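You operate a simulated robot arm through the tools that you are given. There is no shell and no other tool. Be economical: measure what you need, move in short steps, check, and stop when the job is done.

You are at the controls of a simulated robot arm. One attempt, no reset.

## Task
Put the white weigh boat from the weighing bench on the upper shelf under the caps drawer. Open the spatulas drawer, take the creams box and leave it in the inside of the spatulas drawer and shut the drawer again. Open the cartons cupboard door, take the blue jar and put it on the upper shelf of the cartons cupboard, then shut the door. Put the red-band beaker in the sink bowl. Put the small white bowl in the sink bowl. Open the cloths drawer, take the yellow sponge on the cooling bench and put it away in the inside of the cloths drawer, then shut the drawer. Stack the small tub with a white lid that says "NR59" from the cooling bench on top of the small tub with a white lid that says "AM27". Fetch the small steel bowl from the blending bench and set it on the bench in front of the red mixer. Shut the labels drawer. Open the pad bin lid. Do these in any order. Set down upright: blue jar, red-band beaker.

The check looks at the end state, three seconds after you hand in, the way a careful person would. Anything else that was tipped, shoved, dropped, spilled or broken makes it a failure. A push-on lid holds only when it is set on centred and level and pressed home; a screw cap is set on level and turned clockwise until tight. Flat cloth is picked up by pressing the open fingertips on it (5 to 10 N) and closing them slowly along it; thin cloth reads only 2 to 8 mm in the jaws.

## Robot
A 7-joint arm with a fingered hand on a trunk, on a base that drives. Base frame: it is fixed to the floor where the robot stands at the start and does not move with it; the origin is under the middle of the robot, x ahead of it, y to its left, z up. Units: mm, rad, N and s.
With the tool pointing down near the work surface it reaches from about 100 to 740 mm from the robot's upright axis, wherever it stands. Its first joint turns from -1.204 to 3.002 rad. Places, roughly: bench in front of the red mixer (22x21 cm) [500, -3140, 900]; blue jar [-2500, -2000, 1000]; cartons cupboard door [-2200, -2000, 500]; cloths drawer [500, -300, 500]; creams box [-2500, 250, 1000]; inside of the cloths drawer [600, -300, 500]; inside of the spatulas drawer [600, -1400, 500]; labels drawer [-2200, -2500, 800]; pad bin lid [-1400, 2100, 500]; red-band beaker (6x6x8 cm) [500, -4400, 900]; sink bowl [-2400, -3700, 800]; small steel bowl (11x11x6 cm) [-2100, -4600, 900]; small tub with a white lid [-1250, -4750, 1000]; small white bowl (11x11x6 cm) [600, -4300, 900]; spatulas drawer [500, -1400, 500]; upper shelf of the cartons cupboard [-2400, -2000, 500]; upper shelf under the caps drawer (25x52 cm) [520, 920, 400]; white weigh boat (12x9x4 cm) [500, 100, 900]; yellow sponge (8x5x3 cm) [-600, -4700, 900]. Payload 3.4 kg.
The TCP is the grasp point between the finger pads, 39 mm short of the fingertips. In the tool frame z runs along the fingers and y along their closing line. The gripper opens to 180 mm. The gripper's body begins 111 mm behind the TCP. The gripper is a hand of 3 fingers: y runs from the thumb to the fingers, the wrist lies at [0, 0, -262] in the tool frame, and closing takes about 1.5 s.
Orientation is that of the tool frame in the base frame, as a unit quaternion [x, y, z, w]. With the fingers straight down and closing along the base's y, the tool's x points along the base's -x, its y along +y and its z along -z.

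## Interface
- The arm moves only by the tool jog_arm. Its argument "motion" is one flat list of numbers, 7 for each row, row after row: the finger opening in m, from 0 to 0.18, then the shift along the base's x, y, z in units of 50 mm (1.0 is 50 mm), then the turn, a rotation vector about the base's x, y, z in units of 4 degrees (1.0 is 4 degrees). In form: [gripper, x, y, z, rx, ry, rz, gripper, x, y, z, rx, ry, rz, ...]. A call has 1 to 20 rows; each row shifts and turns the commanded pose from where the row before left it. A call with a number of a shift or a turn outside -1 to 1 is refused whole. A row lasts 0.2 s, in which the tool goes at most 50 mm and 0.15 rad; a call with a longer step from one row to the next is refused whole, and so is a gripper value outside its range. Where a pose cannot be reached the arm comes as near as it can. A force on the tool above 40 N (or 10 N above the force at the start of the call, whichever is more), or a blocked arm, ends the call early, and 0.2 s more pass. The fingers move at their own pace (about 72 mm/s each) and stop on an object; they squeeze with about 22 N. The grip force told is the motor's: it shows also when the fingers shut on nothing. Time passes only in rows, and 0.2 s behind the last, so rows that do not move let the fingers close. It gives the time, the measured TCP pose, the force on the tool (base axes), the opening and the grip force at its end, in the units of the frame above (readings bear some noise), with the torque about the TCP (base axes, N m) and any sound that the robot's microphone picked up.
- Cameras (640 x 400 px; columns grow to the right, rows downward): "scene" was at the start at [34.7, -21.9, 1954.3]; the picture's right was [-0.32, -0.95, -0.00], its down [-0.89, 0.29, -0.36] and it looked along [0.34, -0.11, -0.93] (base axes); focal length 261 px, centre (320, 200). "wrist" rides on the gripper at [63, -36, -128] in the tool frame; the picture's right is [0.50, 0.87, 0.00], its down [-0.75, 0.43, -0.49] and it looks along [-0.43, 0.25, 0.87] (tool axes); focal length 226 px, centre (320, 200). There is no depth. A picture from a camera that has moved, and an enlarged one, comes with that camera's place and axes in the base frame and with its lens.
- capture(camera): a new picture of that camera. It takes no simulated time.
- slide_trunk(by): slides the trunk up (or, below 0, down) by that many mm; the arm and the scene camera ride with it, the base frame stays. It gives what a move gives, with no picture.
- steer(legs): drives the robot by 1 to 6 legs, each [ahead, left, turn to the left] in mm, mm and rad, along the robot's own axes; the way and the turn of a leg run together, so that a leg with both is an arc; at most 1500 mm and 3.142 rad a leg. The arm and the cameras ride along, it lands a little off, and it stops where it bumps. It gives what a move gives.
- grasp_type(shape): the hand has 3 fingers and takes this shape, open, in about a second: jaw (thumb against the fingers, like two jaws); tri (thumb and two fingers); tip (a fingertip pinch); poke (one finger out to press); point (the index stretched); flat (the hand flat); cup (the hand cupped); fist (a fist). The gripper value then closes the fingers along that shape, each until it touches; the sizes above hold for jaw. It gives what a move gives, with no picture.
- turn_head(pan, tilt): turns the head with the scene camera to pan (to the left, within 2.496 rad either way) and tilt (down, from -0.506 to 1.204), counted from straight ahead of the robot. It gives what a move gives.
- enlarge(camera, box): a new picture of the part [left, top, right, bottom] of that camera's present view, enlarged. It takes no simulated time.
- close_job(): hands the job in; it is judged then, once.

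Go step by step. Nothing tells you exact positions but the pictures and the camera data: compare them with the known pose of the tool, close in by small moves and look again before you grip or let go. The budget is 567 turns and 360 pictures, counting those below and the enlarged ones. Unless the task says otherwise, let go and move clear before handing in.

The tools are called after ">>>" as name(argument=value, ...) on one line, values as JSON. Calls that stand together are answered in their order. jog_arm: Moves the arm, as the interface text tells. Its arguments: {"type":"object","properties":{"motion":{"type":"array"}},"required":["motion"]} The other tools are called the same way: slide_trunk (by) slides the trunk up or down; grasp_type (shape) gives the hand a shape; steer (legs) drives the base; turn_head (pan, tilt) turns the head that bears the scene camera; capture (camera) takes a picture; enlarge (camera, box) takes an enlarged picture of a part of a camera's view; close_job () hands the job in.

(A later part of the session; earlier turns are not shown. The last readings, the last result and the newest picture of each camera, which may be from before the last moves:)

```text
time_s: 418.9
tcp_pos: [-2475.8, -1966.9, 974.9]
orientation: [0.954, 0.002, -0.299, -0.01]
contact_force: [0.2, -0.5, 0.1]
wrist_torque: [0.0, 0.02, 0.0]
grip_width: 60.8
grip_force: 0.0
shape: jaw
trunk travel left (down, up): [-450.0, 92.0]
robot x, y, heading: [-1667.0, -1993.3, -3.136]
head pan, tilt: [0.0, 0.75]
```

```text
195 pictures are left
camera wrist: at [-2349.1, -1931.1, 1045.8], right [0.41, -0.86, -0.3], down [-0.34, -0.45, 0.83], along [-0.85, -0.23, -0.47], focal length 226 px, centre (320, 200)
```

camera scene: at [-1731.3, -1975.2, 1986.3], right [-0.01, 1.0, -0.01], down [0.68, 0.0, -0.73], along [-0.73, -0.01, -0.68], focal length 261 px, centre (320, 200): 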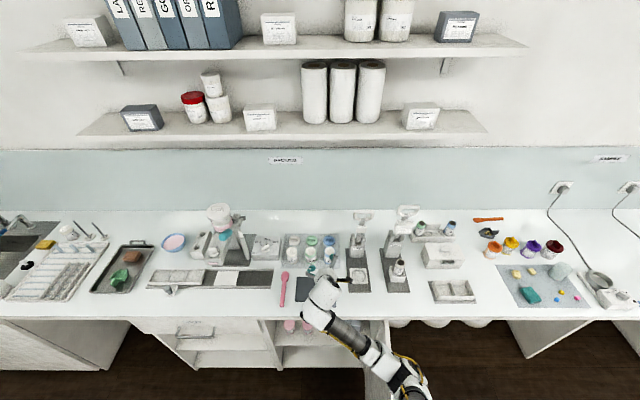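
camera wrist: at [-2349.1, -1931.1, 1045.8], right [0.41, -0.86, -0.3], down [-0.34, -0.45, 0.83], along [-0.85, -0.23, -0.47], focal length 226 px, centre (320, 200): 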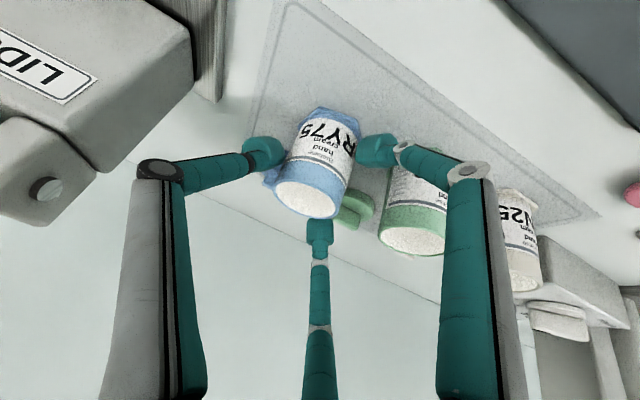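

>>> jog_arm(motion=[0.05, 0, 0, 0, 0, 0, 0, 0.0, 0, 0, 0, 0, 0, 0, 0.0, 0, 0, 0, 0, 0, 0, 0.0, 0, 0, 0, 0, 0, 0])

>>> capture(camera="wrist")

```text
time_s: 419.9
tcp_pos: [-2473.2, -1966.6, 976.1]
orientation: [0.954, 0.002, -0.3, -0.01]
contact_force: [-0.4, -0.6, 3.5]
wrist_torque: [-0.03, -0.01, 0.01]
grip_width: 51.2
grip_force: 21.9
shape: jaw
trunk travel left (down, up): [-450.0, 92.0]
robot x, y, heading: [-1671.1, -1996.5, -3.136]
head pan, tilt: [0.0, 0.75]
```

```text
194 pictures are left
camera wrist: at [-2348.9, -1931.1, 1046.4], right [0.41, -0.86, -0.3], down [-0.34, -0.45, 0.83], along [-0.85, -0.23, -0.47], focal length 226 px, centre (320, 200)
```

wrist: 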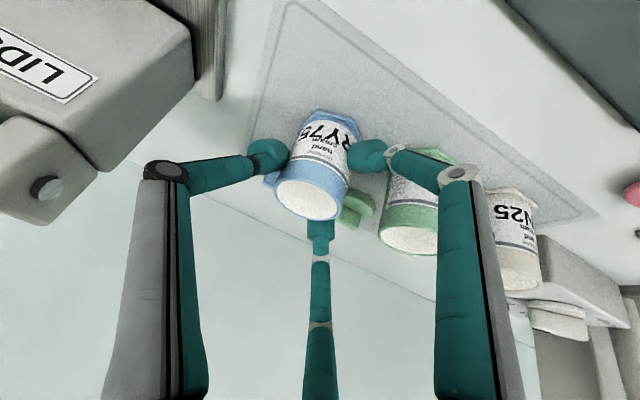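

Gripped at 51 mm. Gentle lift.

>>> jog_arm(motion=[0.0, 0, 0, 0.1, 0, 0, 0, 0.0, 0, 0, 0.2, 0, 0, 0, 0.0, 0, 0, 0.4, 0, 0, 0, 0.0, 0.2, 0, 0.6, 0, 0, 0, 0.0, 0.4, 0, 0.8, 0, 0, 0])

>>> capture(camera="wrist")

```text
time_s: 421.1
tcp_pos: [-2444.5, -1965.2, 1078.1]
orientation: [0.954, 0.002, -0.301, -0.01]
contact_force: [-0.2, -0.5, 0.6]
wrist_torque: [-0.01, 0.01, 0.05]
grip_width: 50.6
grip_force: 22.1
shape: jaw
trunk travel left (down, up): [-450.0, 92.0]
robot x, y, heading: [-1670.1, -1995.0, -3.139]
head pan, tilt: [0.0, 0.75]
```

```text
193 pictures are left
camera wrist: at [-2320.1, -1928.9, 1149.4], right [0.41, -0.86, -0.3], down [-0.34, -0.45, 0.83], along [-0.85, -0.24, -0.47], focal length 226 px, centre (320, 200)
```

wrist: 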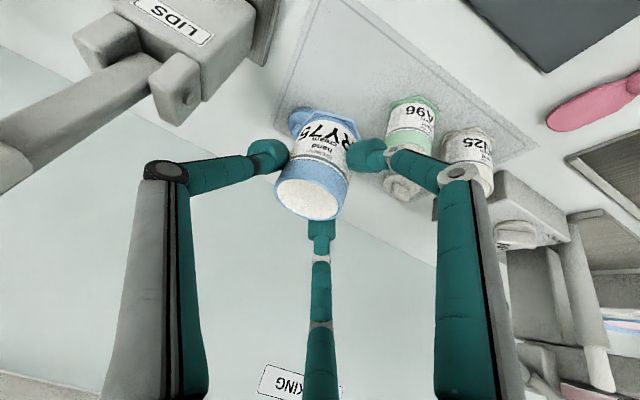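

The jar is up and upright. I'll back away, lower the trunk and look into the cupboard.

>>> steer(legs=[[-450, 0, 0]])

>>> slide_trunk(by=-380)

>>> capture(camera="wrist")

>>> capture(camera="scene")

```text
time_s: 423.8
tcp_pos: [-2001.7, -1961.1, 1078.1]
orientation: [0.954, 0.001, -0.301, -0.01]
contact_force: [-0.4, -0.5, 0.7]
wrist_torque: [-0.01, 0.02, -0.01]
grip_width: 50.6
grip_force: 22.4
shape: jaw
trunk travel left (down, up): [-450.0, 92.0]
robot x, y, heading: [-1226.1, -1991.5, -3.135]
head pan, tilt: [0.0, 0.75]
```

```text
time_s: 427.5
tcp_pos: [-2002.1, -1928.9, 692.4]
orientation: [0.955, -0.002, -0.298, 0.003]
contact_force: [0.3, 1.2, -1.9]
wrist_torque: [-0.17, -0.02, 0.1]
grip_width: 49.9
grip_force: 21.8
shape: jaw
trunk travel left (down, up): [-70.0, 472.0]
robot x, y, heading: [-1227.9, -1980.2, -3.131]
head pan, tilt: [0.0, 0.75]
```

```text
192 pictures are left
camera wrist: at [-1877.7, -1892.4, 762.4], right [0.41, -0.87, -0.28], down [-0.34, -0.43, 0.84], along [-0.85, -0.25, -0.47], focal length 226 px, centre (320, 200)
```

wrist: 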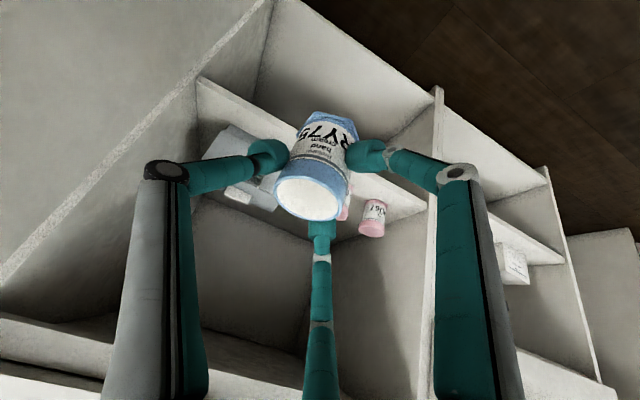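

```text
191 pictures are left
camera scene: at [-1672.7, -1922.4, 1556.1], right [-0.01, 1.0, -0.04], down [0.69, -0.02, -0.72], along [-0.72, -0.04, -0.69], focal length 261 px, centre (320, 200)
```

scene: 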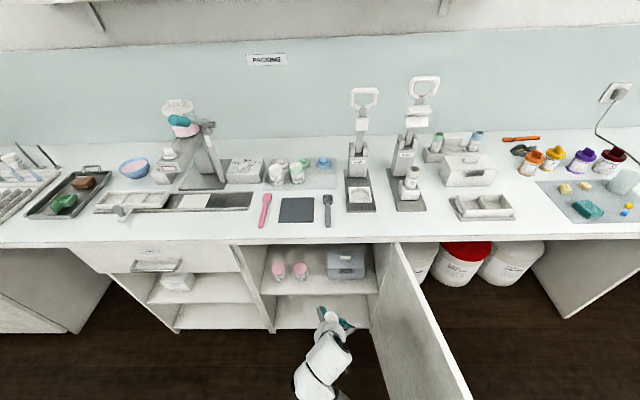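

>>> jog_arm(motion=[0.0, 0, 0, 0, 0, 0, 0, 0.0, 0, 0, 0, 0, 0, 0, 0.0, 0, 0, 0, 0, 0, 0, 0.0, 0, 0, 0, 0, 0, 0, 0.0, 0, 0, 0, 0, 0, 0, 0.0, 0, 0, 0, 0, 0, 0, 0.0, 0, 0, 0, 0, 0, 0, 0.0, 0, 0, 0, 0, 0, 0])

>>> capture(camera="wrist")

>>> jog_arm(motion=[0.0, 0, 0, 0, 0, 0, 0, 0.0, 0, 0, 0, 0, 0, 0, 0.0, 0, 0, 0, 0, 0, 0, 0.0, 0, 0, 0, 0, 0, 0, 0.0, 0, 0, 0, 0, 0, 0])

```text
time_s: 429.3
tcp_pos: [-1998.0, -1981.9, 702.3]
orientation: [0.953, 0.005, -0.302, -0.017]
contact_force: [0.1, -0.8, -0.9]
wrist_torque: [0.09, -0.01, -0.03]
grip_width: 50.2
grip_force: 21.9
shape: jaw
trunk travel left (down, up): [-70.0, 472.0]
robot x, y, heading: [-1226.4, -1998.6, -3.136]
head pan, tilt: [0.0, 0.75]
```

```text
190 pictures are left
camera wrist: at [-1872.9, -1947.4, 772.1], right [0.41, -0.86, -0.32], down [-0.33, -0.47, 0.82], along [-0.85, -0.23, -0.47], focal length 226 px, centre (320, 200)
```

wrist: 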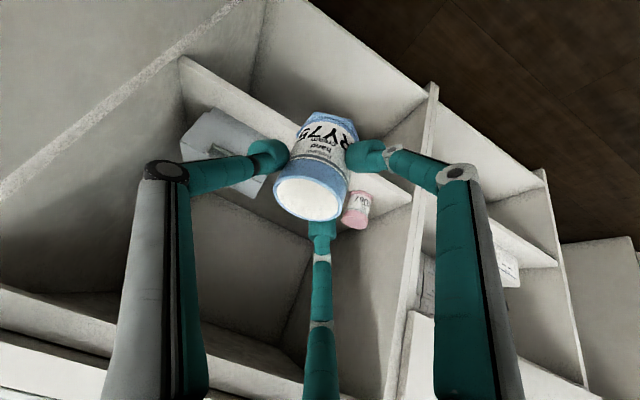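

```text
time_s: 430.5
tcp_pos: [-1997.7, -1955.8, 700.5]
orientation: [0.953, 0.0, -0.302, -0.008]
contact_force: [0.2, 0.2, -1.1]
wrist_torque: [0.01, -0.02, 0.02]
grip_width: 49.9
grip_force: 22.2
shape: jaw
trunk travel left (down, up): [-70.0, 472.0]
robot x, y, heading: [-1227.0, -1990.8, -3.135]
head pan, tilt: [0.0, 0.75]
```

>>> jog_arm(motion=[0.0, 0.2, 0, 0, 0, 0, 0, 0.0, 0.2, 0, 0, 0, 0, 0, 0.0, 0.2, 0, 0, 0, 0, 0, 0.0, 0.2, 0, 0, 0, 0, 0, 0.0, 0.2, 0, -0.1, 0, 0, 0, 0.0, 0.2, 0, -0.1, 0, 0, 0, 0.0, 0.2, 0, -0.1, 0, 0, 0, 0.0, 0.2, 0, -0.1, 0, 0, 0, 0.0, 0, 0, -0.1, 0, 0, 0, 0.0, 0, 0, -0.1, 0, 0, 0, 0.0, 0, 0, 0, 0, 0, 0, 0.0, 0, 0, 0, 0, 0, 0, 0.0, 0, 0, 0, 0, 0, 0, 0.0, 0, 0, 0, 0, 0, 0, 0.0, 0, 0, 0, 0, 0, 0, 0.0, 0, 0, 0, 0, 0, 0, 0.0, 0, 0, 0, 0, 0, 0, 0.0, 0, 0, 0, 0, 0, 0])

>>> jog_arm(motion=[0.0, 0, 0, 0, 0, 0, 0, 0.0, 0, 0, 0, 0, 0, 0, 0.0, 0, 0, 0, 0, 0, 0])

>>> jog_arm(motion=[0.0, 0, 0, 0, 0, 0, 0, 0.0, 0, 0, 0, 0, 0, 0, 0.0, 0, 0, 0, 0, 0, 0])

```text
time_s: 434.3
tcp_pos: [-1918.1, -1964.0, 669.9]
orientation: [0.953, 0.001, -0.301, -0.01]
contact_force: [1.0, -0.4, -0.1]
wrist_torque: [0.01, -0.03, 0.0]
grip_width: 49.9
grip_force: 21.6
shape: jaw
trunk travel left (down, up): [-70.0, 472.0]
robot x, y, heading: [-1224.6, -1990.9, -3.134]
head pan, tilt: [0.0, 0.75]
```

```text
time_s: 435.1
tcp_pos: [-1916.6, -1963.2, 670.4]
orientation: [0.953, 0.002, -0.302, -0.01]
contact_force: [0.2, 0.0, -0.5]
wrist_torque: [-0.03, 0.01, 0.02]
grip_width: 49.8
grip_force: 22.1
shape: jaw
trunk travel left (down, up): [-70.0, 472.0]
robot x, y, heading: [-1225.6, -1992.9, -3.134]
head pan, tilt: [0.0, 0.75]
```

```text
time_s: 435.9
tcp_pos: [-1918.1, -1964.0, 670.0]
orientation: [0.953, 0.002, -0.302, -0.01]
contact_force: [-0.6, -0.2, 1.1]
wrist_torque: [0.02, -0.02, 0.0]
grip_width: 50.0
grip_force: 21.9
shape: jaw
trunk travel left (down, up): [-70.0, 472.0]
robot x, y, heading: [-1223.3, -1996.2, -3.136]
head pan, tilt: [0.0, 0.75]
```

>>> jog_arm(motion=[0.0, 0, -0.28, 0, 0, 0, 0, 0.0, 0, -0.28, 0, 0, 0, 0])

>>> steer(legs=[[200, 0, 0]])

>>> capture(camera="wrist")

>>> capture(camera="scene")

```text
time_s: 436.5
tcp_pos: [-1917.8, -1990.8, 671.2]
orientation: [0.953, 0.002, -0.302, -0.011]
contact_force: [0.5, 0.2, 0.2]
wrist_torque: [-0.01, 0.0, 0.02]
grip_width: 49.8
grip_force: 21.7
shape: jaw
trunk travel left (down, up): [-70.0, 472.0]
robot x, y, heading: [-1224.7, -1993.4, -3.135]
head pan, tilt: [0.0, 0.75]
```

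```text
time_s: 438.1
tcp_pos: [-2118.8, -1991.6, 670.4]
orientation: [0.953, 0.002, -0.302, -0.011]
contact_force: [-0.7, 0.0, -0.6]
wrist_torque: [0.04, -0.01, 0.0]
grip_width: 49.5
grip_force: 21.9
shape: jaw
trunk travel left (down, up): [-70.0, 472.0]
robot x, y, heading: [-1426.8, -1991.4, -3.138]
head pan, tilt: [0.0, 0.75]
```

```text
189 pictures are left
camera wrist: at [-1993.8, -1957.3, 740.1], right [0.41, -0.86, -0.31], down [-0.34, -0.45, 0.83], along [-0.85, -0.23, -0.47], focal length 226 px, centre (320, 200)
```

wrist: 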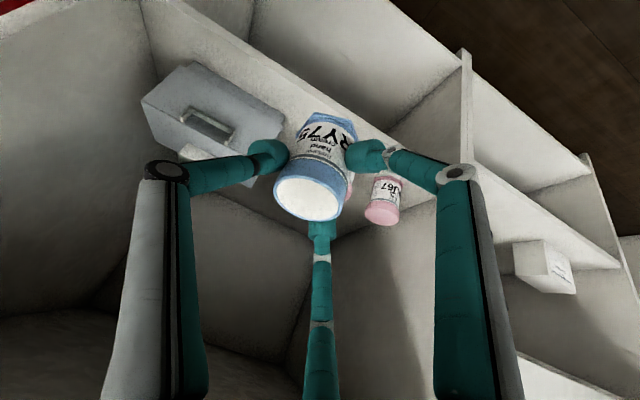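

```text
188 pictures are left
camera scene: at [-1862.6, -1994.4, 1561.7], right [0.0, 1.0, 0.0], down [0.69, 0.0, -0.73], along [-0.73, 0.0, -0.69], focal length 261 px, centre (320, 200)
```

scene: 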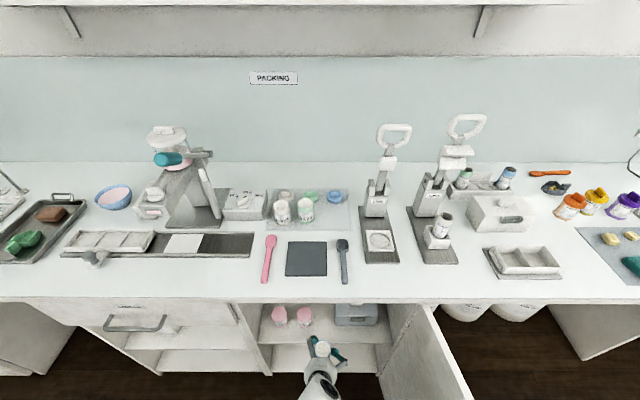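

>>> steer(legs=[[96, 0, 0]])

>>> jog_arm(motion=[0.0, 0, 0, -0.4, 0, 0, 0, 0.0, 0, 0, -0.4, 0, 0, 0, 0.0, 0, 0, -0.4, 0, 0, 0, 0.0, 0, 0, 0, 0, 0, 0])

>>> capture(camera="wrist")

```text
time_s: 439.2
tcp_pos: [-2211.8, -1992.9, 672.1]
orientation: [0.953, 0.001, -0.303, -0.012]
contact_force: [0.3, -0.7, 0.0]
wrist_torque: [-0.02, 0.0, 0.0]
grip_width: 49.7
grip_force: 22.2
shape: jaw
trunk travel left (down, up): [-70.0, 472.0]
robot x, y, heading: [-1525.9, -1990.4, -3.137]
head pan, tilt: [0.0, 0.75]
```

```text
time_s: 440.2
tcp_pos: [-2208.7, -1993.9, 614.6]
orientation: [0.952, 0.003, -0.305, -0.011]
contact_force: [0.5, -0.8, 0.2]
wrist_torque: [0.02, -0.02, 0.0]
grip_width: 49.7
grip_force: 21.2
shape: jaw
trunk travel left (down, up): [-70.0, 472.0]
robot x, y, heading: [-1527.1, -1994.8, -3.133]
head pan, tilt: [0.0, 0.75]
```

```text
187 pictures are left
camera wrist: at [-2082.7, -1958.8, 684.4], right [0.4, -0.86, -0.31], down [-0.33, -0.45, 0.83], along [-0.85, -0.23, -0.47], focal length 226 px, centre (320, 200)
```

wrist: 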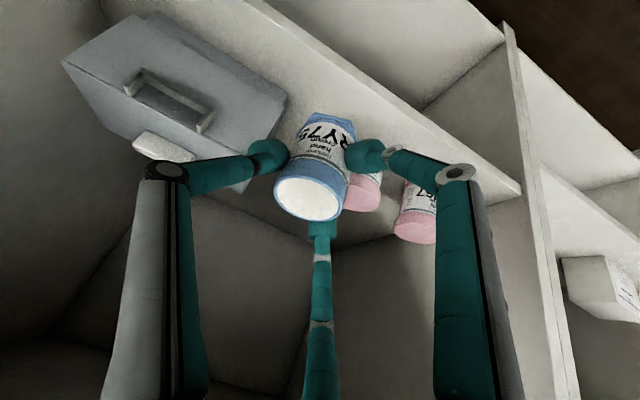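

>>> jog_arm(motion=[0.0, 0, 0.1, -0.3, 0, 0, 0, 0.0, 0, 0, -0.3, 0, 0, 0, 0.0, 0, 0, -0.1, 0, 0, 0, 0.0, 0, 0, 0, 0, 0, 0])

>>> jog_arm(motion=[0.0, 0, 0, -0.06, 0, 0, 0, 0.0, 0, 0, -0.06, 0, 0, 0, 0.0, 0, 0, -0.06, 0, 0, 0, 0.0, 0, 0, 0, 0, 0, 0])

```text
time_s: 441.2
tcp_pos: [-2208.6, -1988.3, 581.0]
orientation: [0.952, 0.002, -0.305, -0.012]
contact_force: [-0.3, -0.4, -0.8]
wrist_torque: [0.02, 0.01, 0.01]
grip_width: 49.7
grip_force: 22.1
shape: jaw
trunk travel left (down, up): [-70.0, 472.0]
robot x, y, heading: [-1521.1, -1999.1, -3.138]
head pan, tilt: [0.0, 0.75]
```

```text
time_s: 442.2
tcp_pos: [-2209.8, -1989.3, 572.6]
orientation: [0.952, 0.001, -0.306, -0.013]
contact_force: [0.4, -0.5, -0.6]
wrist_torque: [0.02, -0.03, 0.05]
grip_width: 50.0
grip_force: 22.3
shape: jaw
trunk travel left (down, up): [-70.0, 472.0]
robot x, y, heading: [-1524.4, -1995.9, -3.137]
head pan, tilt: [0.0, 0.75]
```

>>> jog_arm(motion=[0.0, 0, 0, -0.06, 0, 0, 0, 0.0, 0, 0, -0.06, 0, 0, 0, 0.0, 0, 0, 0, 0, 0, 0])

>>> capture(camera="wrist")

```text
time_s: 443.0
tcp_pos: [-2209.3, -1990.5, 566.4]
orientation: [0.952, 0.003, -0.305, -0.012]
contact_force: [0.8, 0.7, -0.1]
wrist_torque: [0.02, 0.02, -0.03]
grip_width: 49.8
grip_force: 22.0
shape: jaw
trunk travel left (down, up): [-70.0, 472.0]
robot x, y, heading: [-1523.7, -1994.4, -3.137]
head pan, tilt: [0.0, 0.75]
```

```text
186 pictures are left
camera wrist: at [-2083.7, -1954.2, 634.9], right [0.4, -0.86, -0.31], down [-0.33, -0.45, 0.83], along [-0.85, -0.23, -0.47], focal length 226 px, centre (320, 200)
```

wrist: 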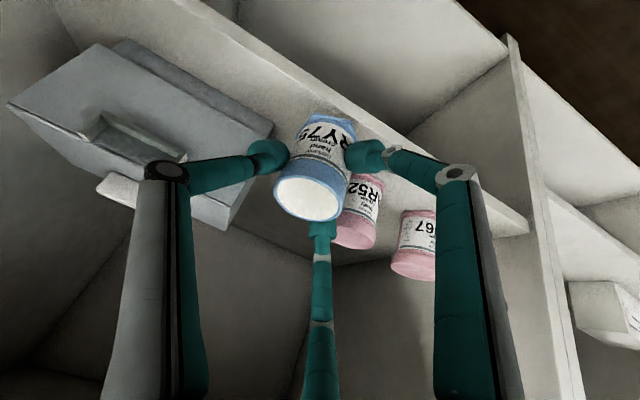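

>>> jog_arm(motion=[0.0, 0, 0, -0.06, 0, 0, 0, 0.0, 0, 0, -0.06, 0, 0, 0, 0.0, 0, 0, 0, 0, 0, 0])

>>> jog_arm(motion=[0.0, 0, 0, -0.05, 0, 0, 0, 0.0, 0, 0, 0, 0, 0, 0])

```text
time_s: 443.8
tcp_pos: [-2208.8, -1988.7, 560.6]
orientation: [0.952, 0.002, -0.306, -0.012]
contact_force: [-0.4, 0.2, -0.4]
wrist_torque: [0.0, 0.0, -0.01]
grip_width: 49.7
grip_force: 22.2
shape: jaw
trunk travel left (down, up): [-70.0, 472.0]
robot x, y, heading: [-1520.0, -1993.8, -3.146]
head pan, tilt: [0.0, 0.75]
```

```text
time_s: 444.4
tcp_pos: [-2209.6, -1989.8, 557.5]
orientation: [0.952, 0.002, -0.306, -0.011]
contact_force: [0.0, -0.1, -0.5]
wrist_torque: [-0.01, -0.01, -0.02]
grip_width: 49.8
grip_force: 22.2
shape: jaw
trunk travel left (down, up): [-70.0, 472.0]
robot x, y, heading: [-1525.2, -1996.0, -3.133]
head pan, tilt: [0.0, 0.75]
```

>>> jog_arm(motion=[0.0, 0, 0, -0.05, 0, 0, 0, 0.0, 0, 0, -0.05, 0, 0, 0, 0.0, 0, 0, 0, 0, 0, 0])

>>> capture(camera="wrist")

```text
time_s: 445.2
tcp_pos: [-2208.2, -1987.7, 551.6]
orientation: [0.952, 0.001, -0.306, -0.011]
contact_force: [0.2, 0.0, -0.5]
wrist_torque: [-0.01, -0.04, -0.01]
grip_width: 49.7
grip_force: 21.9
shape: jaw
trunk travel left (down, up): [-70.0, 472.0]
robot x, y, heading: [-1524.5, -1995.8, -3.137]
head pan, tilt: [0.0, 0.75]
```

```text
185 pictures are left
camera wrist: at [-2083.2, -1953.9, 621.4], right [0.4, -0.86, -0.31], down [-0.33, -0.45, 0.83], along [-0.85, -0.23, -0.47], focal length 226 px, centre (320, 200)
```

wrist: 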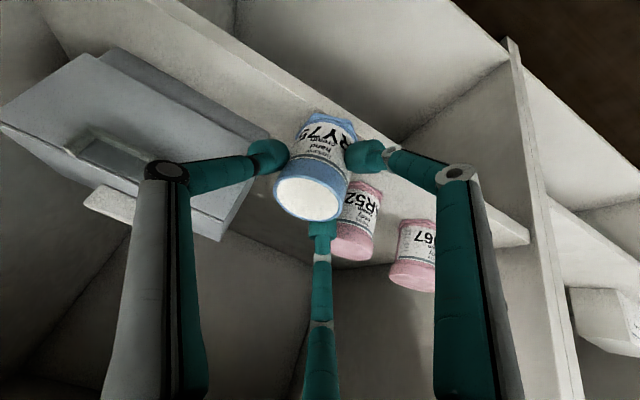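

>>> jog_arm(motion=[0.0, 0, 0, -0.06, 0, 0, 0, 0.0, 0, 0, -0.06, 0, 0, 0, 0.0, 0, 0, 0, 0, 0, 0])

>>> jog_arm(motion=[0.0, 0, 0, -0.06, 0, 0, 0, 0.0, 0, 0, 0, 0, 0, 0])

>>> jog_arm(motion=[0.0, 0, 0, -0.06, 0, 0, 0, 0.0, 0, 0, 0, 0, 0, 0])

```text
time_s: 446.0
tcp_pos: [-2208.0, -1990.0, 548.0]
orientation: [0.952, 0.001, -0.305, -0.013]
contact_force: [-0.2, 0.3, 0.4]
wrist_torque: [-0.02, -0.01, 0.03]
grip_width: 49.9
grip_force: 22.5
shape: jaw
trunk travel left (down, up): [-70.0, 472.0]
robot x, y, heading: [-1522.8, -1995.2, -3.138]
head pan, tilt: [0.0, 0.75]
```

```text
time_s: 446.6
tcp_pos: [-2208.7, -1989.3, 544.0]
orientation: [0.952, 0.002, -0.306, -0.012]
contact_force: [0.2, -1.1, 7.0]
wrist_torque: [0.1, 0.01, 0.02]
grip_width: 49.6
grip_force: 22.2
shape: jaw
trunk travel left (down, up): [-70.0, 472.0]
robot x, y, heading: [-1525.1, -1997.7, -3.137]
head pan, tilt: [0.0, 0.75]
```

```text
time_s: 447.2
tcp_pos: [-2207.9, -1989.1, 544.8]
orientation: [0.951, 0.002, -0.308, -0.011]
contact_force: [-0.7, -0.4, 17.3]
wrist_torque: [0.2, 0.27, 0.11]
grip_width: 50.4
grip_force: 22.0
shape: jaw
trunk travel left (down, up): [-70.0, 472.0]
robot x, y, heading: [-1525.6, -1995.8, -3.139]
head pan, tilt: [0.0, 0.75]
```

>>> capture(camera="wrist")

>>> enlarge(camera="wrist", box=[230, 40, 450, 260])

```text
184 pictures are left
camera wrist: at [-2082.6, -1954.4, 612.3], right [0.4, -0.86, -0.31], down [-0.32, -0.45, 0.83], along [-0.86, -0.23, -0.46], focal length 226 px, centre (320, 200)
```

wrist: 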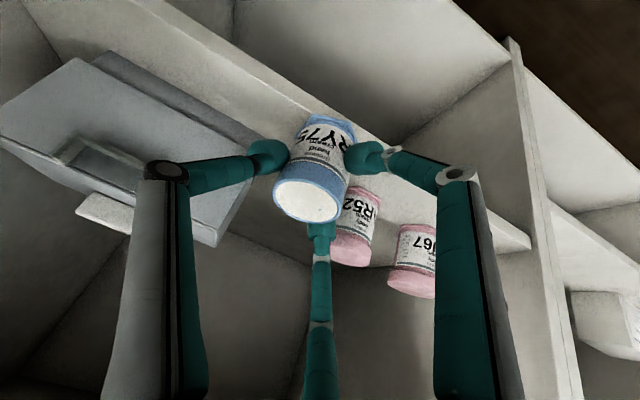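

```text
1.82 times, centred on (340, 150) of wrist
camera zoom: at [-2082.6, -1954.4, 612.3], right [0.4, -0.86, -0.31], down [-0.32, -0.45, 0.83], along [-0.86, -0.23, -0.46], focal length 411 px, centre (284, 291)
```

zoom: 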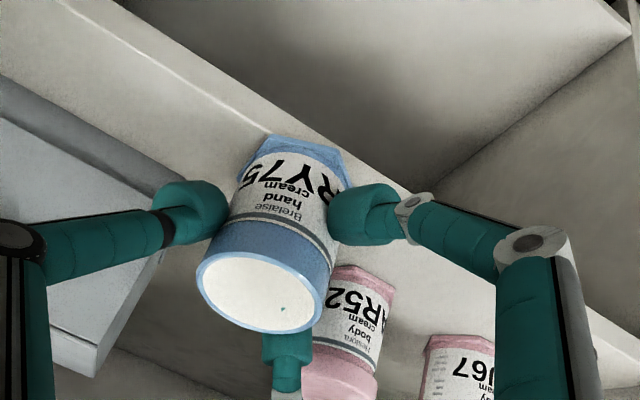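

The jar's foot is right at the shelf's front edge. I'll lift slightly and set it 12 mm deeper.

>>> jog_arm(motion=[0.0, 0, 0, 0.16, 0, 0, 0, 0.0, -0.12, 0.04, 0, 0, 0, 0, 0.0, -0.12, 0, 0, 0, 0, 0, 0.0, 0, 0, -0.06, 0, 0, 0, 0.0, 0, 0, -0.06, 0, 0, 0, 0.0, 0, 0, 0, 0, 0, 0])

>>> enlarge(camera="wrist", box=[230, 40, 450, 260])

```text
time_s: 448.6
tcp_pos: [-2220.3, -1987.4, 545.6]
orientation: [0.951, 0.001, -0.308, -0.011]
contact_force: [0.0, 1.0, 14.5]
wrist_torque: [0.11, 0.01, 0.05]
grip_width: 50.8
grip_force: 22.5
shape: jaw
trunk travel left (down, up): [-70.0, 472.0]
robot x, y, heading: [-1521.5, -1995.1, -3.135]
head pan, tilt: [0.0, 0.75]
```

```text
1.82 times, centred on (340, 150) of wrist
camera zoom: at [-2094.4, -1951.9, 613.6], right [0.4, -0.86, -0.31], down [-0.32, -0.45, 0.83], along [-0.86, -0.23, -0.46], focal length 411 px, centre (284, 291)
```

zoom: 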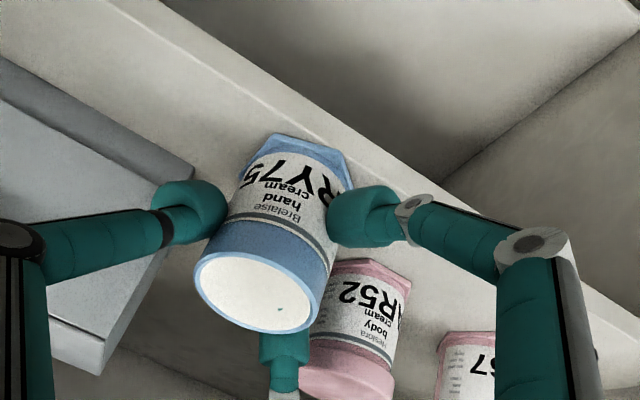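

>>> jog_arm(motion=[0.062, 0, 0, 0.03, 0, 0, 0, 0.062, 0, 0, 0, 0, 0, 0, 0.062, 0, 0, 0, 0, 0, 0])

>>> enlarge(camera="wrist", box=[200, 40, 460, 280])

```text
time_s: 449.4
tcp_pos: [-2219.3, -1987.5, 543.0]
orientation: [0.952, 0.002, -0.305, -0.012]
contact_force: [-0.8, -0.4, 0.2]
wrist_torque: [-0.02, -0.02, -0.01]
grip_width: 61.2
grip_force: 0.0
shape: jaw
trunk travel left (down, up): [-70.0, 472.0]
robot x, y, heading: [-1523.4, -1995.4, -3.137]
head pan, tilt: [0.0, 0.75]
```

```text
1.67 times, centred on (330, 160) of wrist
camera zoom: at [-2094.3, -1952.4, 612.5], right [0.4, -0.86, -0.31], down [-0.33, -0.45, 0.83], along [-0.85, -0.23, -0.47], focal length 377 px, centre (303, 267)
```

zoom: 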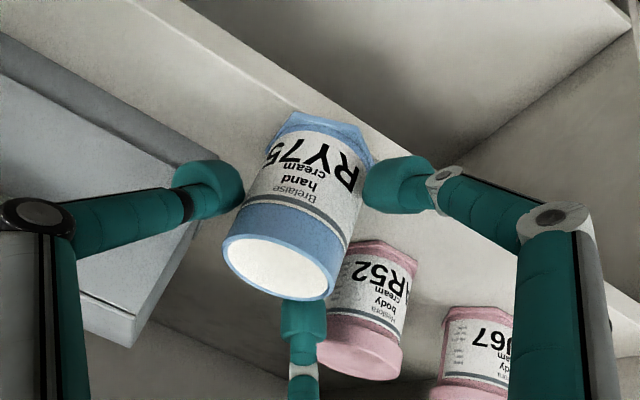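

>>> jog_arm(motion=[0.07, 0, 0, 0, 0, 0, 0, 0.07, 0, 0, 0.15, 0, 0, 0, 0.07, 0, 0, 0.2, 0, 0, 0])

>>> enlarge(camera="wrist", box=[200, 40, 460, 280])

```text
time_s: 450.2
tcp_pos: [-2221.0, -1987.6, 560.7]
orientation: [0.952, 0.001, -0.306, -0.012]
contact_force: [-0.5, -0.4, -0.1]
wrist_torque: [-0.01, 0.0, 0.01]
grip_width: 69.2
grip_force: 0.1
shape: jaw
trunk travel left (down, up): [-70.0, 472.0]
robot x, y, heading: [-1524.4, -1994.3, -3.139]
head pan, tilt: [0.0, 0.75]
```

```text
1.67 times, centred on (330, 160) of wrist
camera zoom: at [-2095.6, -1952.3, 629.6], right [0.4, -0.86, -0.31], down [-0.33, -0.45, 0.83], along [-0.85, -0.23, -0.47], focal length 377 px, centre (303, 267)
```

zoom: 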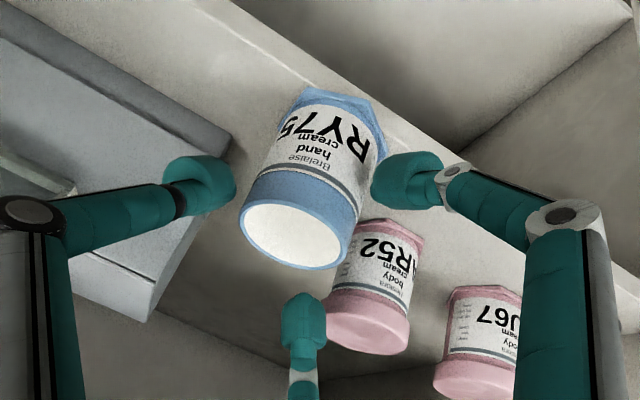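

Clear. Raise more, then withdraw.

>>> jog_arm(motion=[0.07, 0, 0, 0.4, 0, 0, 0, 0.07, 0.2, 0, 0.4, 0, 0, 0, 0.07, 0.5, 0, 0.3, 0, 0, 0, 0.07, 0.5, 0, 0.2, 0, 0, 0])

>>> steer(legs=[[-350, 0, 0]])

>>> capture(camera="scene")

```text
time_s: 451.2
tcp_pos: [-2160.1, -1985.9, 625.1]
orientation: [0.952, 0.002, -0.305, -0.012]
contact_force: [0.7, -0.1, 0.2]
wrist_torque: [0.01, 0.02, -0.01]
grip_width: 69.6
grip_force: 0.1
shape: jaw
trunk travel left (down, up): [-70.0, 472.0]
robot x, y, heading: [-1524.9, -1994.6, -3.139]
head pan, tilt: [0.0, 0.75]
```

```text
time_s: 453.5
tcp_pos: [-1813.3, -1985.7, 625.5]
orientation: [0.952, 0.005, -0.306, -0.01]
contact_force: [0.0, 0.0, 0.0]
wrist_torque: [0.02, -0.02, -0.07]
grip_width: 69.6
grip_force: 0.1
shape: jaw
trunk travel left (down, up): [-70.0, 472.0]
robot x, y, heading: [-1177.3, -1991.2, -3.124]
head pan, tilt: [0.0, 0.75]
```

```text
179 pictures are left
camera scene: at [-1610.3, -1993.8, 1562.2], right [-0.01, 1.0, 0.0], down [0.69, 0.0, -0.73], along [-0.73, -0.01, -0.69], focal length 261 px, centre (320, 200)
```

scene: 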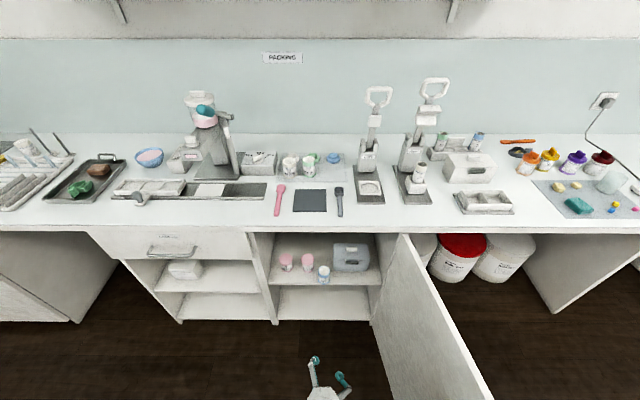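

The jar stands upright on the shelf. Now I'll go round to the outer side of the door to push it closed.

>>> steer(legs=[[-330, 0, -0.015], [0, -450, 0]])

>>> jog_arm(motion=[0.0, 0, 0, 0, 0, 0, 0, 0.0, 0, 0, 0, 0, 0, 0, 0.0, 0, 0, 0, 0, 0, 0, 0.0, 0, 0, 0, 0, 0, 0, 0.0, 0, 0, 0, 0, 0, 0])

>>> capture(camera="scene")

```text
time_s: 458.0
tcp_pos: [-1480.0, -1532.3, 628.2]
orientation: [0.951, -0.004, -0.308, -0.015]
contact_force: [0.2, 1.1, 0.1]
wrist_torque: [-0.04, -0.01, -0.02]
grip_width: 69.7
grip_force: 0.1
shape: jaw
trunk travel left (down, up): [-70.0, 472.0]
robot x, y, heading: [-844.6, -1550.4, 3.135]
head pan, tilt: [0.0, 0.75]
```

```text
time_s: 459.2
tcp_pos: [-1479.0, -1530.3, 629.9]
orientation: [0.951, -0.005, -0.308, -0.014]
contact_force: [-0.3, 0.3, 0.1]
wrist_torque: [0.01, 0.01, 0.0]
grip_width: 0.0
grip_force: 21.6
shape: jaw
trunk travel left (down, up): [-70.0, 472.0]
robot x, y, heading: [-847.2, -1546.5, 3.13]
head pan, tilt: [0.0, 0.75]
```

```text
178 pictures are left
camera scene: at [-1280.4, -1540.2, 1562.1], right [0.01, 1.0, 0.0], down [0.69, -0.01, -0.73], along [-0.73, 0.0, -0.69], focal length 261 px, centre (320, 200)
```

scene: 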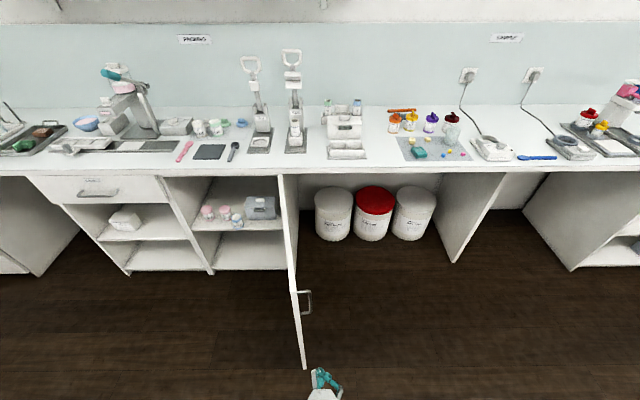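

>>> steer(legs=[[0, -70, 0], [250, 0, 0]])

>>> steer(legs=[[0, 200, 0]])

>>> capture(camera="scene")

```text
time_s: 461.6
tcp_pos: [-1728.7, -1470.1, 629.3]
orientation: [0.951, -0.004, -0.31, -0.021]
contact_force: [-1.0, -0.5, 0.1]
wrist_torque: [0.07, 0.01, -0.07]
grip_width: 0.1
grip_force: 21.4
shape: jaw
trunk travel left (down, up): [-70.0, 472.0]
robot x, y, heading: [-1097.1, -1475.5, 3.129]
head pan, tilt: [0.0, 0.75]
```

```text
time_s: 463.2
tcp_pos: [-1728.2, -1659.4, 632.5]
orientation: [0.95, -0.007, -0.311, -0.015]
contact_force: [-0.1, 1.2, 0.4]
wrist_torque: [-0.04, 0.02, 0.01]
grip_width: 0.3
grip_force: 21.9
shape: jaw
trunk travel left (down, up): [-70.0, 472.0]
robot x, y, heading: [-1102.8, -1680.0, 3.126]
head pan, tilt: [0.0, 0.75]
```

```text
177 pictures are left
camera scene: at [-1533.0, -1667.5, 1562.1], right [0.01, 1.0, 0.0], down [0.69, -0.01, -0.73], along [-0.73, 0.01, -0.69], focal length 261 px, centre (320, 200)
```

scene: 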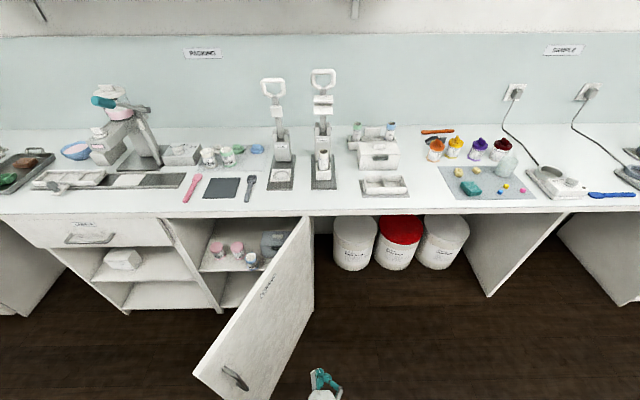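

The door is swinging closed. Continue following it.

>>> steer(legs=[[0, 300, 0]])

>>> capture(camera="scene")

```text
time_s: 465.2
tcp_pos: [-1730.4, -1963.2, 634.8]
orientation: [0.95, -0.004, -0.312, -0.014]
contact_force: [-0.4, 0.3, 0.3]
wrist_torque: [0.03, -0.01, 0.02]
grip_width: 0.0
grip_force: 22.2
shape: jaw
trunk travel left (down, up): [-70.0, 472.0]
robot x, y, heading: [-1103.9, -1977.5, 3.134]
head pan, tilt: [0.0, 0.75]
```

```text
176 pictures are left
camera scene: at [-1536.7, -1964.9, 1562.0], right [0.01, 1.0, -0.01], down [0.69, -0.01, -0.73], along [-0.73, 0.0, -0.69], focal length 261 px, centre (320, 200)
```

scene: 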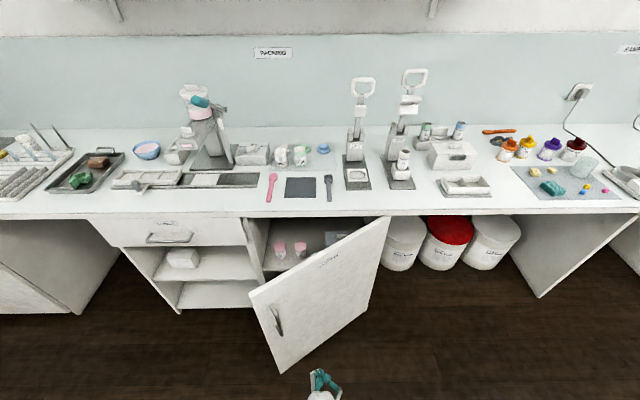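

>>> steer(legs=[[0, 140, 0], [300, 0, 0]])

>>> capture(camera="scene")

```text
time_s: 468.2
tcp_pos: [-2024.3, -2113.8, 638.7]
orientation: [0.949, 0.001, -0.315, -0.019]
contact_force: [-0.9, 0.2, 0.6]
wrist_torque: [0.03, 0.0, -0.03]
grip_width: 0.0
grip_force: 22.6
shape: jaw
trunk travel left (down, up): [-70.0, 472.0]
robot x, y, heading: [-1397.9, -2115.0, 3.143]
head pan, tilt: [0.0, 0.75]
```

```text
175 pictures are left
camera scene: at [-1833.7, -2119.0, 1562.0], right [0.0, 1.0, 0.0], down [0.69, 0.0, -0.73], along [-0.73, 0.0, -0.69], focal length 261 px, centre (320, 200)
```

scene: 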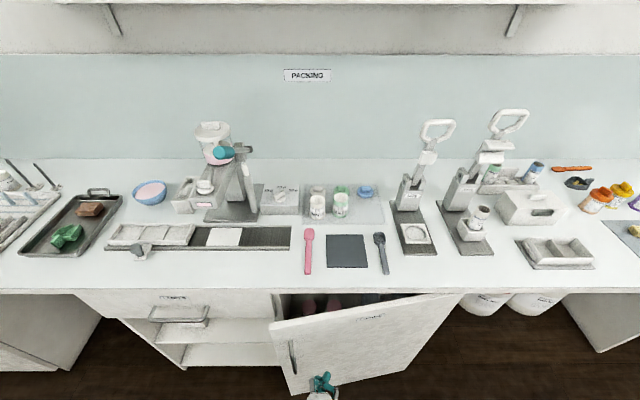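

>>> steer(legs=[[100, 0, 0]])

>>> jog_arm(motion=[0.0, -0.15, 0, 0, 0, 0, 0, 0.0, -0.15, 0, 0, 0, 0, 0, 0.0, -0.15, 0, 0, 0, 0, 0, 0.0, -0.15, 0, 0, 0, 0, 0, 0.0, -0.15, 0, 0, 0, 0, 0, 0.0, -0.15, 0, 0, 0, 0, 0, 0.0, -0.15, 0, 0, 0, 0, 0, 0.0, -0.15, 0, 0, 0, 0, 0, 0.0, -0.15, 0, 0, 0, 0, 0, 0.0, -0.15, 0, 0, 0, 0, 0])

>>> capture(camera="scene")

```text
time_s: 469.4
tcp_pos: [-2123.6, -2109.2, 639.5]
orientation: [0.948, 0.002, -0.317, -0.015]
contact_force: [0.4, -0.1, 0.0]
wrist_torque: [-0.03, -0.01, 0.04]
grip_width: 0.1
grip_force: 22.5
shape: jaw
trunk travel left (down, up): [-70.0, 472.0]
robot x, y, heading: [-1499.6, -2115.1, 3.136]
head pan, tilt: [0.0, 0.75]
```

```text
time_s: 471.0
tcp_pos: [-2165.7, -2114.6, 642.6]
orientation: [0.948, 0.005, -0.316, -0.017]
contact_force: [25.7, 0.2, 2.7]
wrist_torque: [0.06, -0.16, -0.71]
grip_width: 0.0
grip_force: 21.7
shape: jaw
trunk travel left (down, up): [-70.0, 472.0]
robot x, y, heading: [-1499.0, -2117.9, -3.143]
head pan, tilt: [0.0, 0.75]
stopped in row 8: the force on the tool passed its limit at 44 N (the readings are from after the stop); the commanded pose is now the measured one
```

```text
174 pictures are left
camera scene: at [-1929.7, -2113.8, 1562.9], right [0.0, 1.0, 0.0], down [0.68, 0.0, -0.73], along [-0.73, 0.0, -0.68], focal length 261 px, centre (320, 200)
```

scene: 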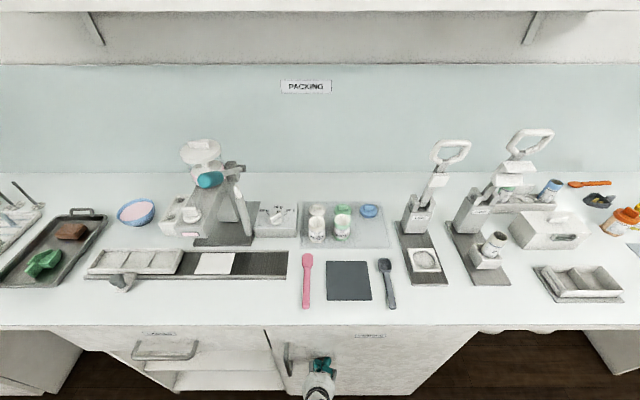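

The cartons door is shut. I'll back off, raise the trunk, and look at the south side.

>>> steer(legs=[[-400, 0, 0]])

>>> slide_trunk(by=380)

>>> capture(camera="scene")

>>> steer(legs=[[0, 1300, 0], [0, 0, 1.55]])

>>> turn_head(pan=0.0, tilt=0.65)

>>> capture(camera="scene")

```text
time_s: 473.5
tcp_pos: [-1765.9, -2112.3, 643.7]
orientation: [0.948, 0.003, -0.318, -0.017]
contact_force: [-0.5, -0.2, -0.3]
wrist_torque: [0.0, 0.01, -0.01]
grip_width: 0.0
grip_force: 22.0
shape: jaw
trunk travel left (down, up): [-70.0, 472.0]
robot x, y, heading: [-1096.8, -2114.5, 3.141]
head pan, tilt: [0.0, 0.75]
```

```text
time_s: 477.2
tcp_pos: [-1763.9, -2112.9, 1025.0]
orientation: [0.948, 0.003, -0.319, -0.017]
contact_force: [0.7, 0.2, 0.5]
wrist_torque: [0.01, -0.02, -0.04]
grip_width: 0.0
grip_force: 21.7
shape: jaw
trunk travel left (down, up): [-450.0, 92.0]
robot x, y, heading: [-1092.8, -2117.2, 3.14]
head pan, tilt: [0.0, 0.75]
```

```text
173 pictures are left
camera scene: at [-1155.7, -2112.4, 1986.4], right [0.0, 1.0, 0.0], down [0.68, 0.0, -0.73], along [-0.73, 0.0, -0.68], focal length 261 px, centre (320, 200)
```

scene: 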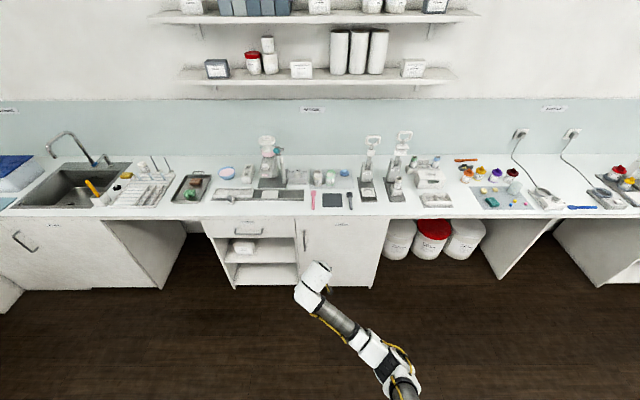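

```text
time_s: 487.5
tcp_pos: [-1178.7, -4092.7, 1025.0]
orientation: [0.693, 0.646, -0.247, 0.204]
contact_force: [-0.7, -0.1, 0.7]
wrist_torque: [-0.01, 0.01, 0.0]
grip_width: 0.1
grip_force: 22.1
shape: jaw
trunk travel left (down, up): [-450.0, 92.0]
robot x, y, heading: [-1123.1, -3425.1, -1.647]
head pan, tilt: [0.0, 0.75]
```

```text
time_s: 488.2
tcp_pos: [-1177.1, -4089.0, 1026.7]
orientation: [0.693, 0.645, -0.247, 0.205]
contact_force: [0.8, -0.3, -1.1]
wrist_torque: [0.01, -0.02, -0.01]
grip_width: 0.2
grip_force: 21.6
shape: jaw
trunk travel left (down, up): [-450.0, 92.0]
robot x, y, heading: [-1122.2, -3429.5, -1.652]
head pan, tilt: [0.0, 0.649]
```

```text
172 pictures are left
camera scene: at [-1131.2, -3492.7, 1995.0], right [-1.0, 0.08, 0.0], down [0.05, 0.6, -0.79], along [-0.06, -0.79, -0.61], focal length 261 px, centre (320, 200)
```

scene: 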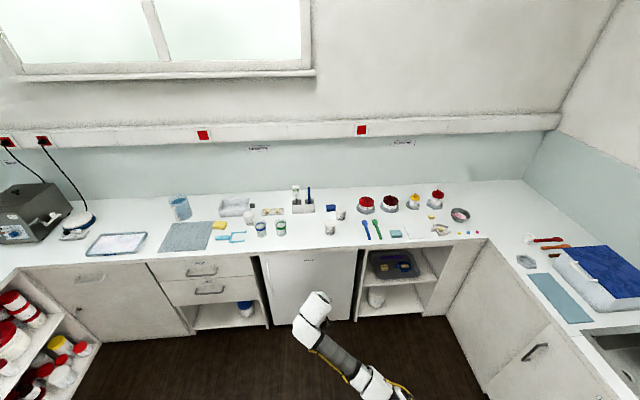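

>>> enlarge(camera="scene", box=[180, 170, 340, 260])

>>> enlarge(camera="scene", box=[320, 170, 500, 260])

```text
4.00 times, centred on (260, 215) of scene
camera zoom: at [-1131.2, -3492.7, 1995.0], right [-1.0, 0.08, 0.0], down [0.05, 0.6, -0.79], along [-0.06, -0.79, -0.61], focal length 1045 px, centre (560, 140)
```

zoom: 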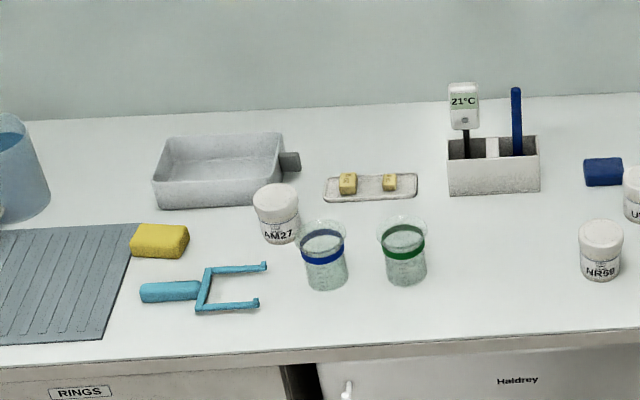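

```text
3.56 times, centred on (410, 215) of scene
camera zoom: at [-1131.2, -3492.7, 1995.0], right [-1.0, 0.08, 0.0], down [0.05, 0.6, -0.79], along [-0.06, -0.79, -0.61], focal length 929 px, centre (0, 147)
```

zoom: 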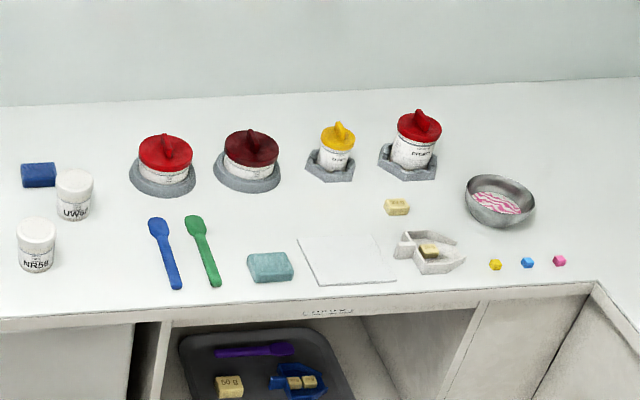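

The tubs are located: NR59 at about (−1273, −4583), AM27 at (−794, −4697), each ~60 mm wide and 75 tall. I'll face the bench squarely, point the hand down and move over NR59.

>>> steer(legs=[[0, 0, 0.081], [0, -150, 0], [400, 0, 0]])

>>> jog_arm(motion=[0.1, 0, 0, 0.15, 0.935, -0.045, 0, 0.1, 0, 0, 0.15, 0.935, -0.045, 0, 0.1, 0, 0, 0.15, 0.935, -0.045, 0, 0.1, 0, 0, 0.15, 0.935, -0.045, 0, 0.1, 0, 0, 0.15, 0.935, -0.045, 0, 0.1, 0, 0, 0.15, 0.935, -0.045, 0, 0.1, 0, 0, 0.15, 0.935, -0.045, 0, 0.1, 0, 0, 0.15, 0.935, -0.045, 0, 0.1, 0, 0, 0.15, 0.935, -0.045, 0, 0.1, 0, 0, 0.15, 0.935, -0.045, 0])

>>> capture(camera="wrist")

```text
time_s: 492.1
tcp_pos: [-1297.9, -4491.5, 1027.1]
orientation: [0.672, 0.667, -0.238, 0.217]
contact_force: [-0.9, 0.7, -0.6]
wrist_torque: [0.0, -0.03, 0.04]
grip_width: 0.0
grip_force: 21.8
shape: jaw
trunk travel left (down, up): [-450.0, 92.0]
robot x, y, heading: [-1279.0, -3824.1, -1.586]
head pan, tilt: [0.0, 0.649]
```

```text
time_s: 494.3
tcp_pos: [-1278.5, -4490.1, 1102.6]
orientation: [0.705, 0.709, -0.006, -0.006]
contact_force: [0.3, 0.2, -0.1]
wrist_torque: [0.02, 0.0, -0.01]
grip_width: 99.5
grip_force: 0.0
shape: jaw
trunk travel left (down, up): [-450.0, 92.0]
robot x, y, heading: [-1280.3, -3827.8, -1.577]
head pan, tilt: [0.0, 0.649]
```

```text
169 pictures are left
camera wrist: at [-1313.0, -4426.6, 1232.3], right [0.86, 0.5, -0.02], down [0.45, -0.75, 0.48], along [0.23, -0.43, -0.87], focal length 226 px, centre (320, 200)
```

wrist: 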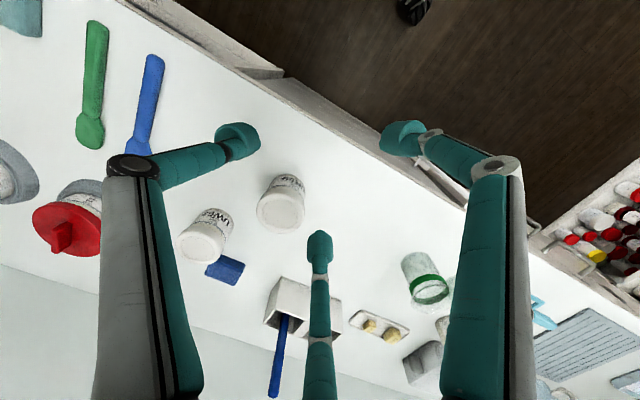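

>>> steer(legs=[[103, 0, 0]])

>>> jog_arm(motion=[0.1, -0.05, 0, -0.3, 0, 0, 0, 0.1, 0, 0, -0.5, 0, 0, 0, 0.1, 0, 0, 0, 0, 0, 0])

>>> capture(camera="wrist")

```text
time_s: 495.5
tcp_pos: [-1289.0, -4592.8, 1102.5]
orientation: [0.706, 0.709, -0.004, -0.003]
contact_force: [-0.9, 0.0, -1.3]
wrist_torque: [0.04, -0.04, 0.0]
grip_width: 99.5
grip_force: 0.0
shape: jaw
trunk travel left (down, up): [-450.0, 92.0]
robot x, y, heading: [-1283.2, -3927.4, -1.582]
head pan, tilt: [0.0, 0.649]
```

```text
time_s: 496.3
tcp_pos: [-1288.4, -4589.3, 1064.3]
orientation: [0.706, 0.709, -0.006, -0.004]
contact_force: [-0.6, 0.8, 0.7]
wrist_torque: [0.04, -0.05, 0.01]
grip_width: 99.9
grip_force: 0.0
shape: jaw
trunk travel left (down, up): [-450.0, 92.0]
robot x, y, heading: [-1287.3, -3929.6, -1.582]
head pan, tilt: [0.0, 0.649]
```

```text
168 pictures are left
camera wrist: at [-1323.7, -4525.2, 1193.4], right [0.86, 0.5, -0.02], down [0.45, -0.75, 0.49], along [0.23, -0.43, -0.87], focal length 226 px, centre (320, 200)
```

wrist: 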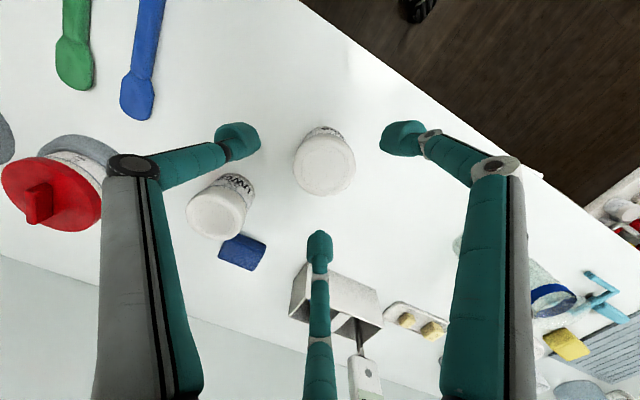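

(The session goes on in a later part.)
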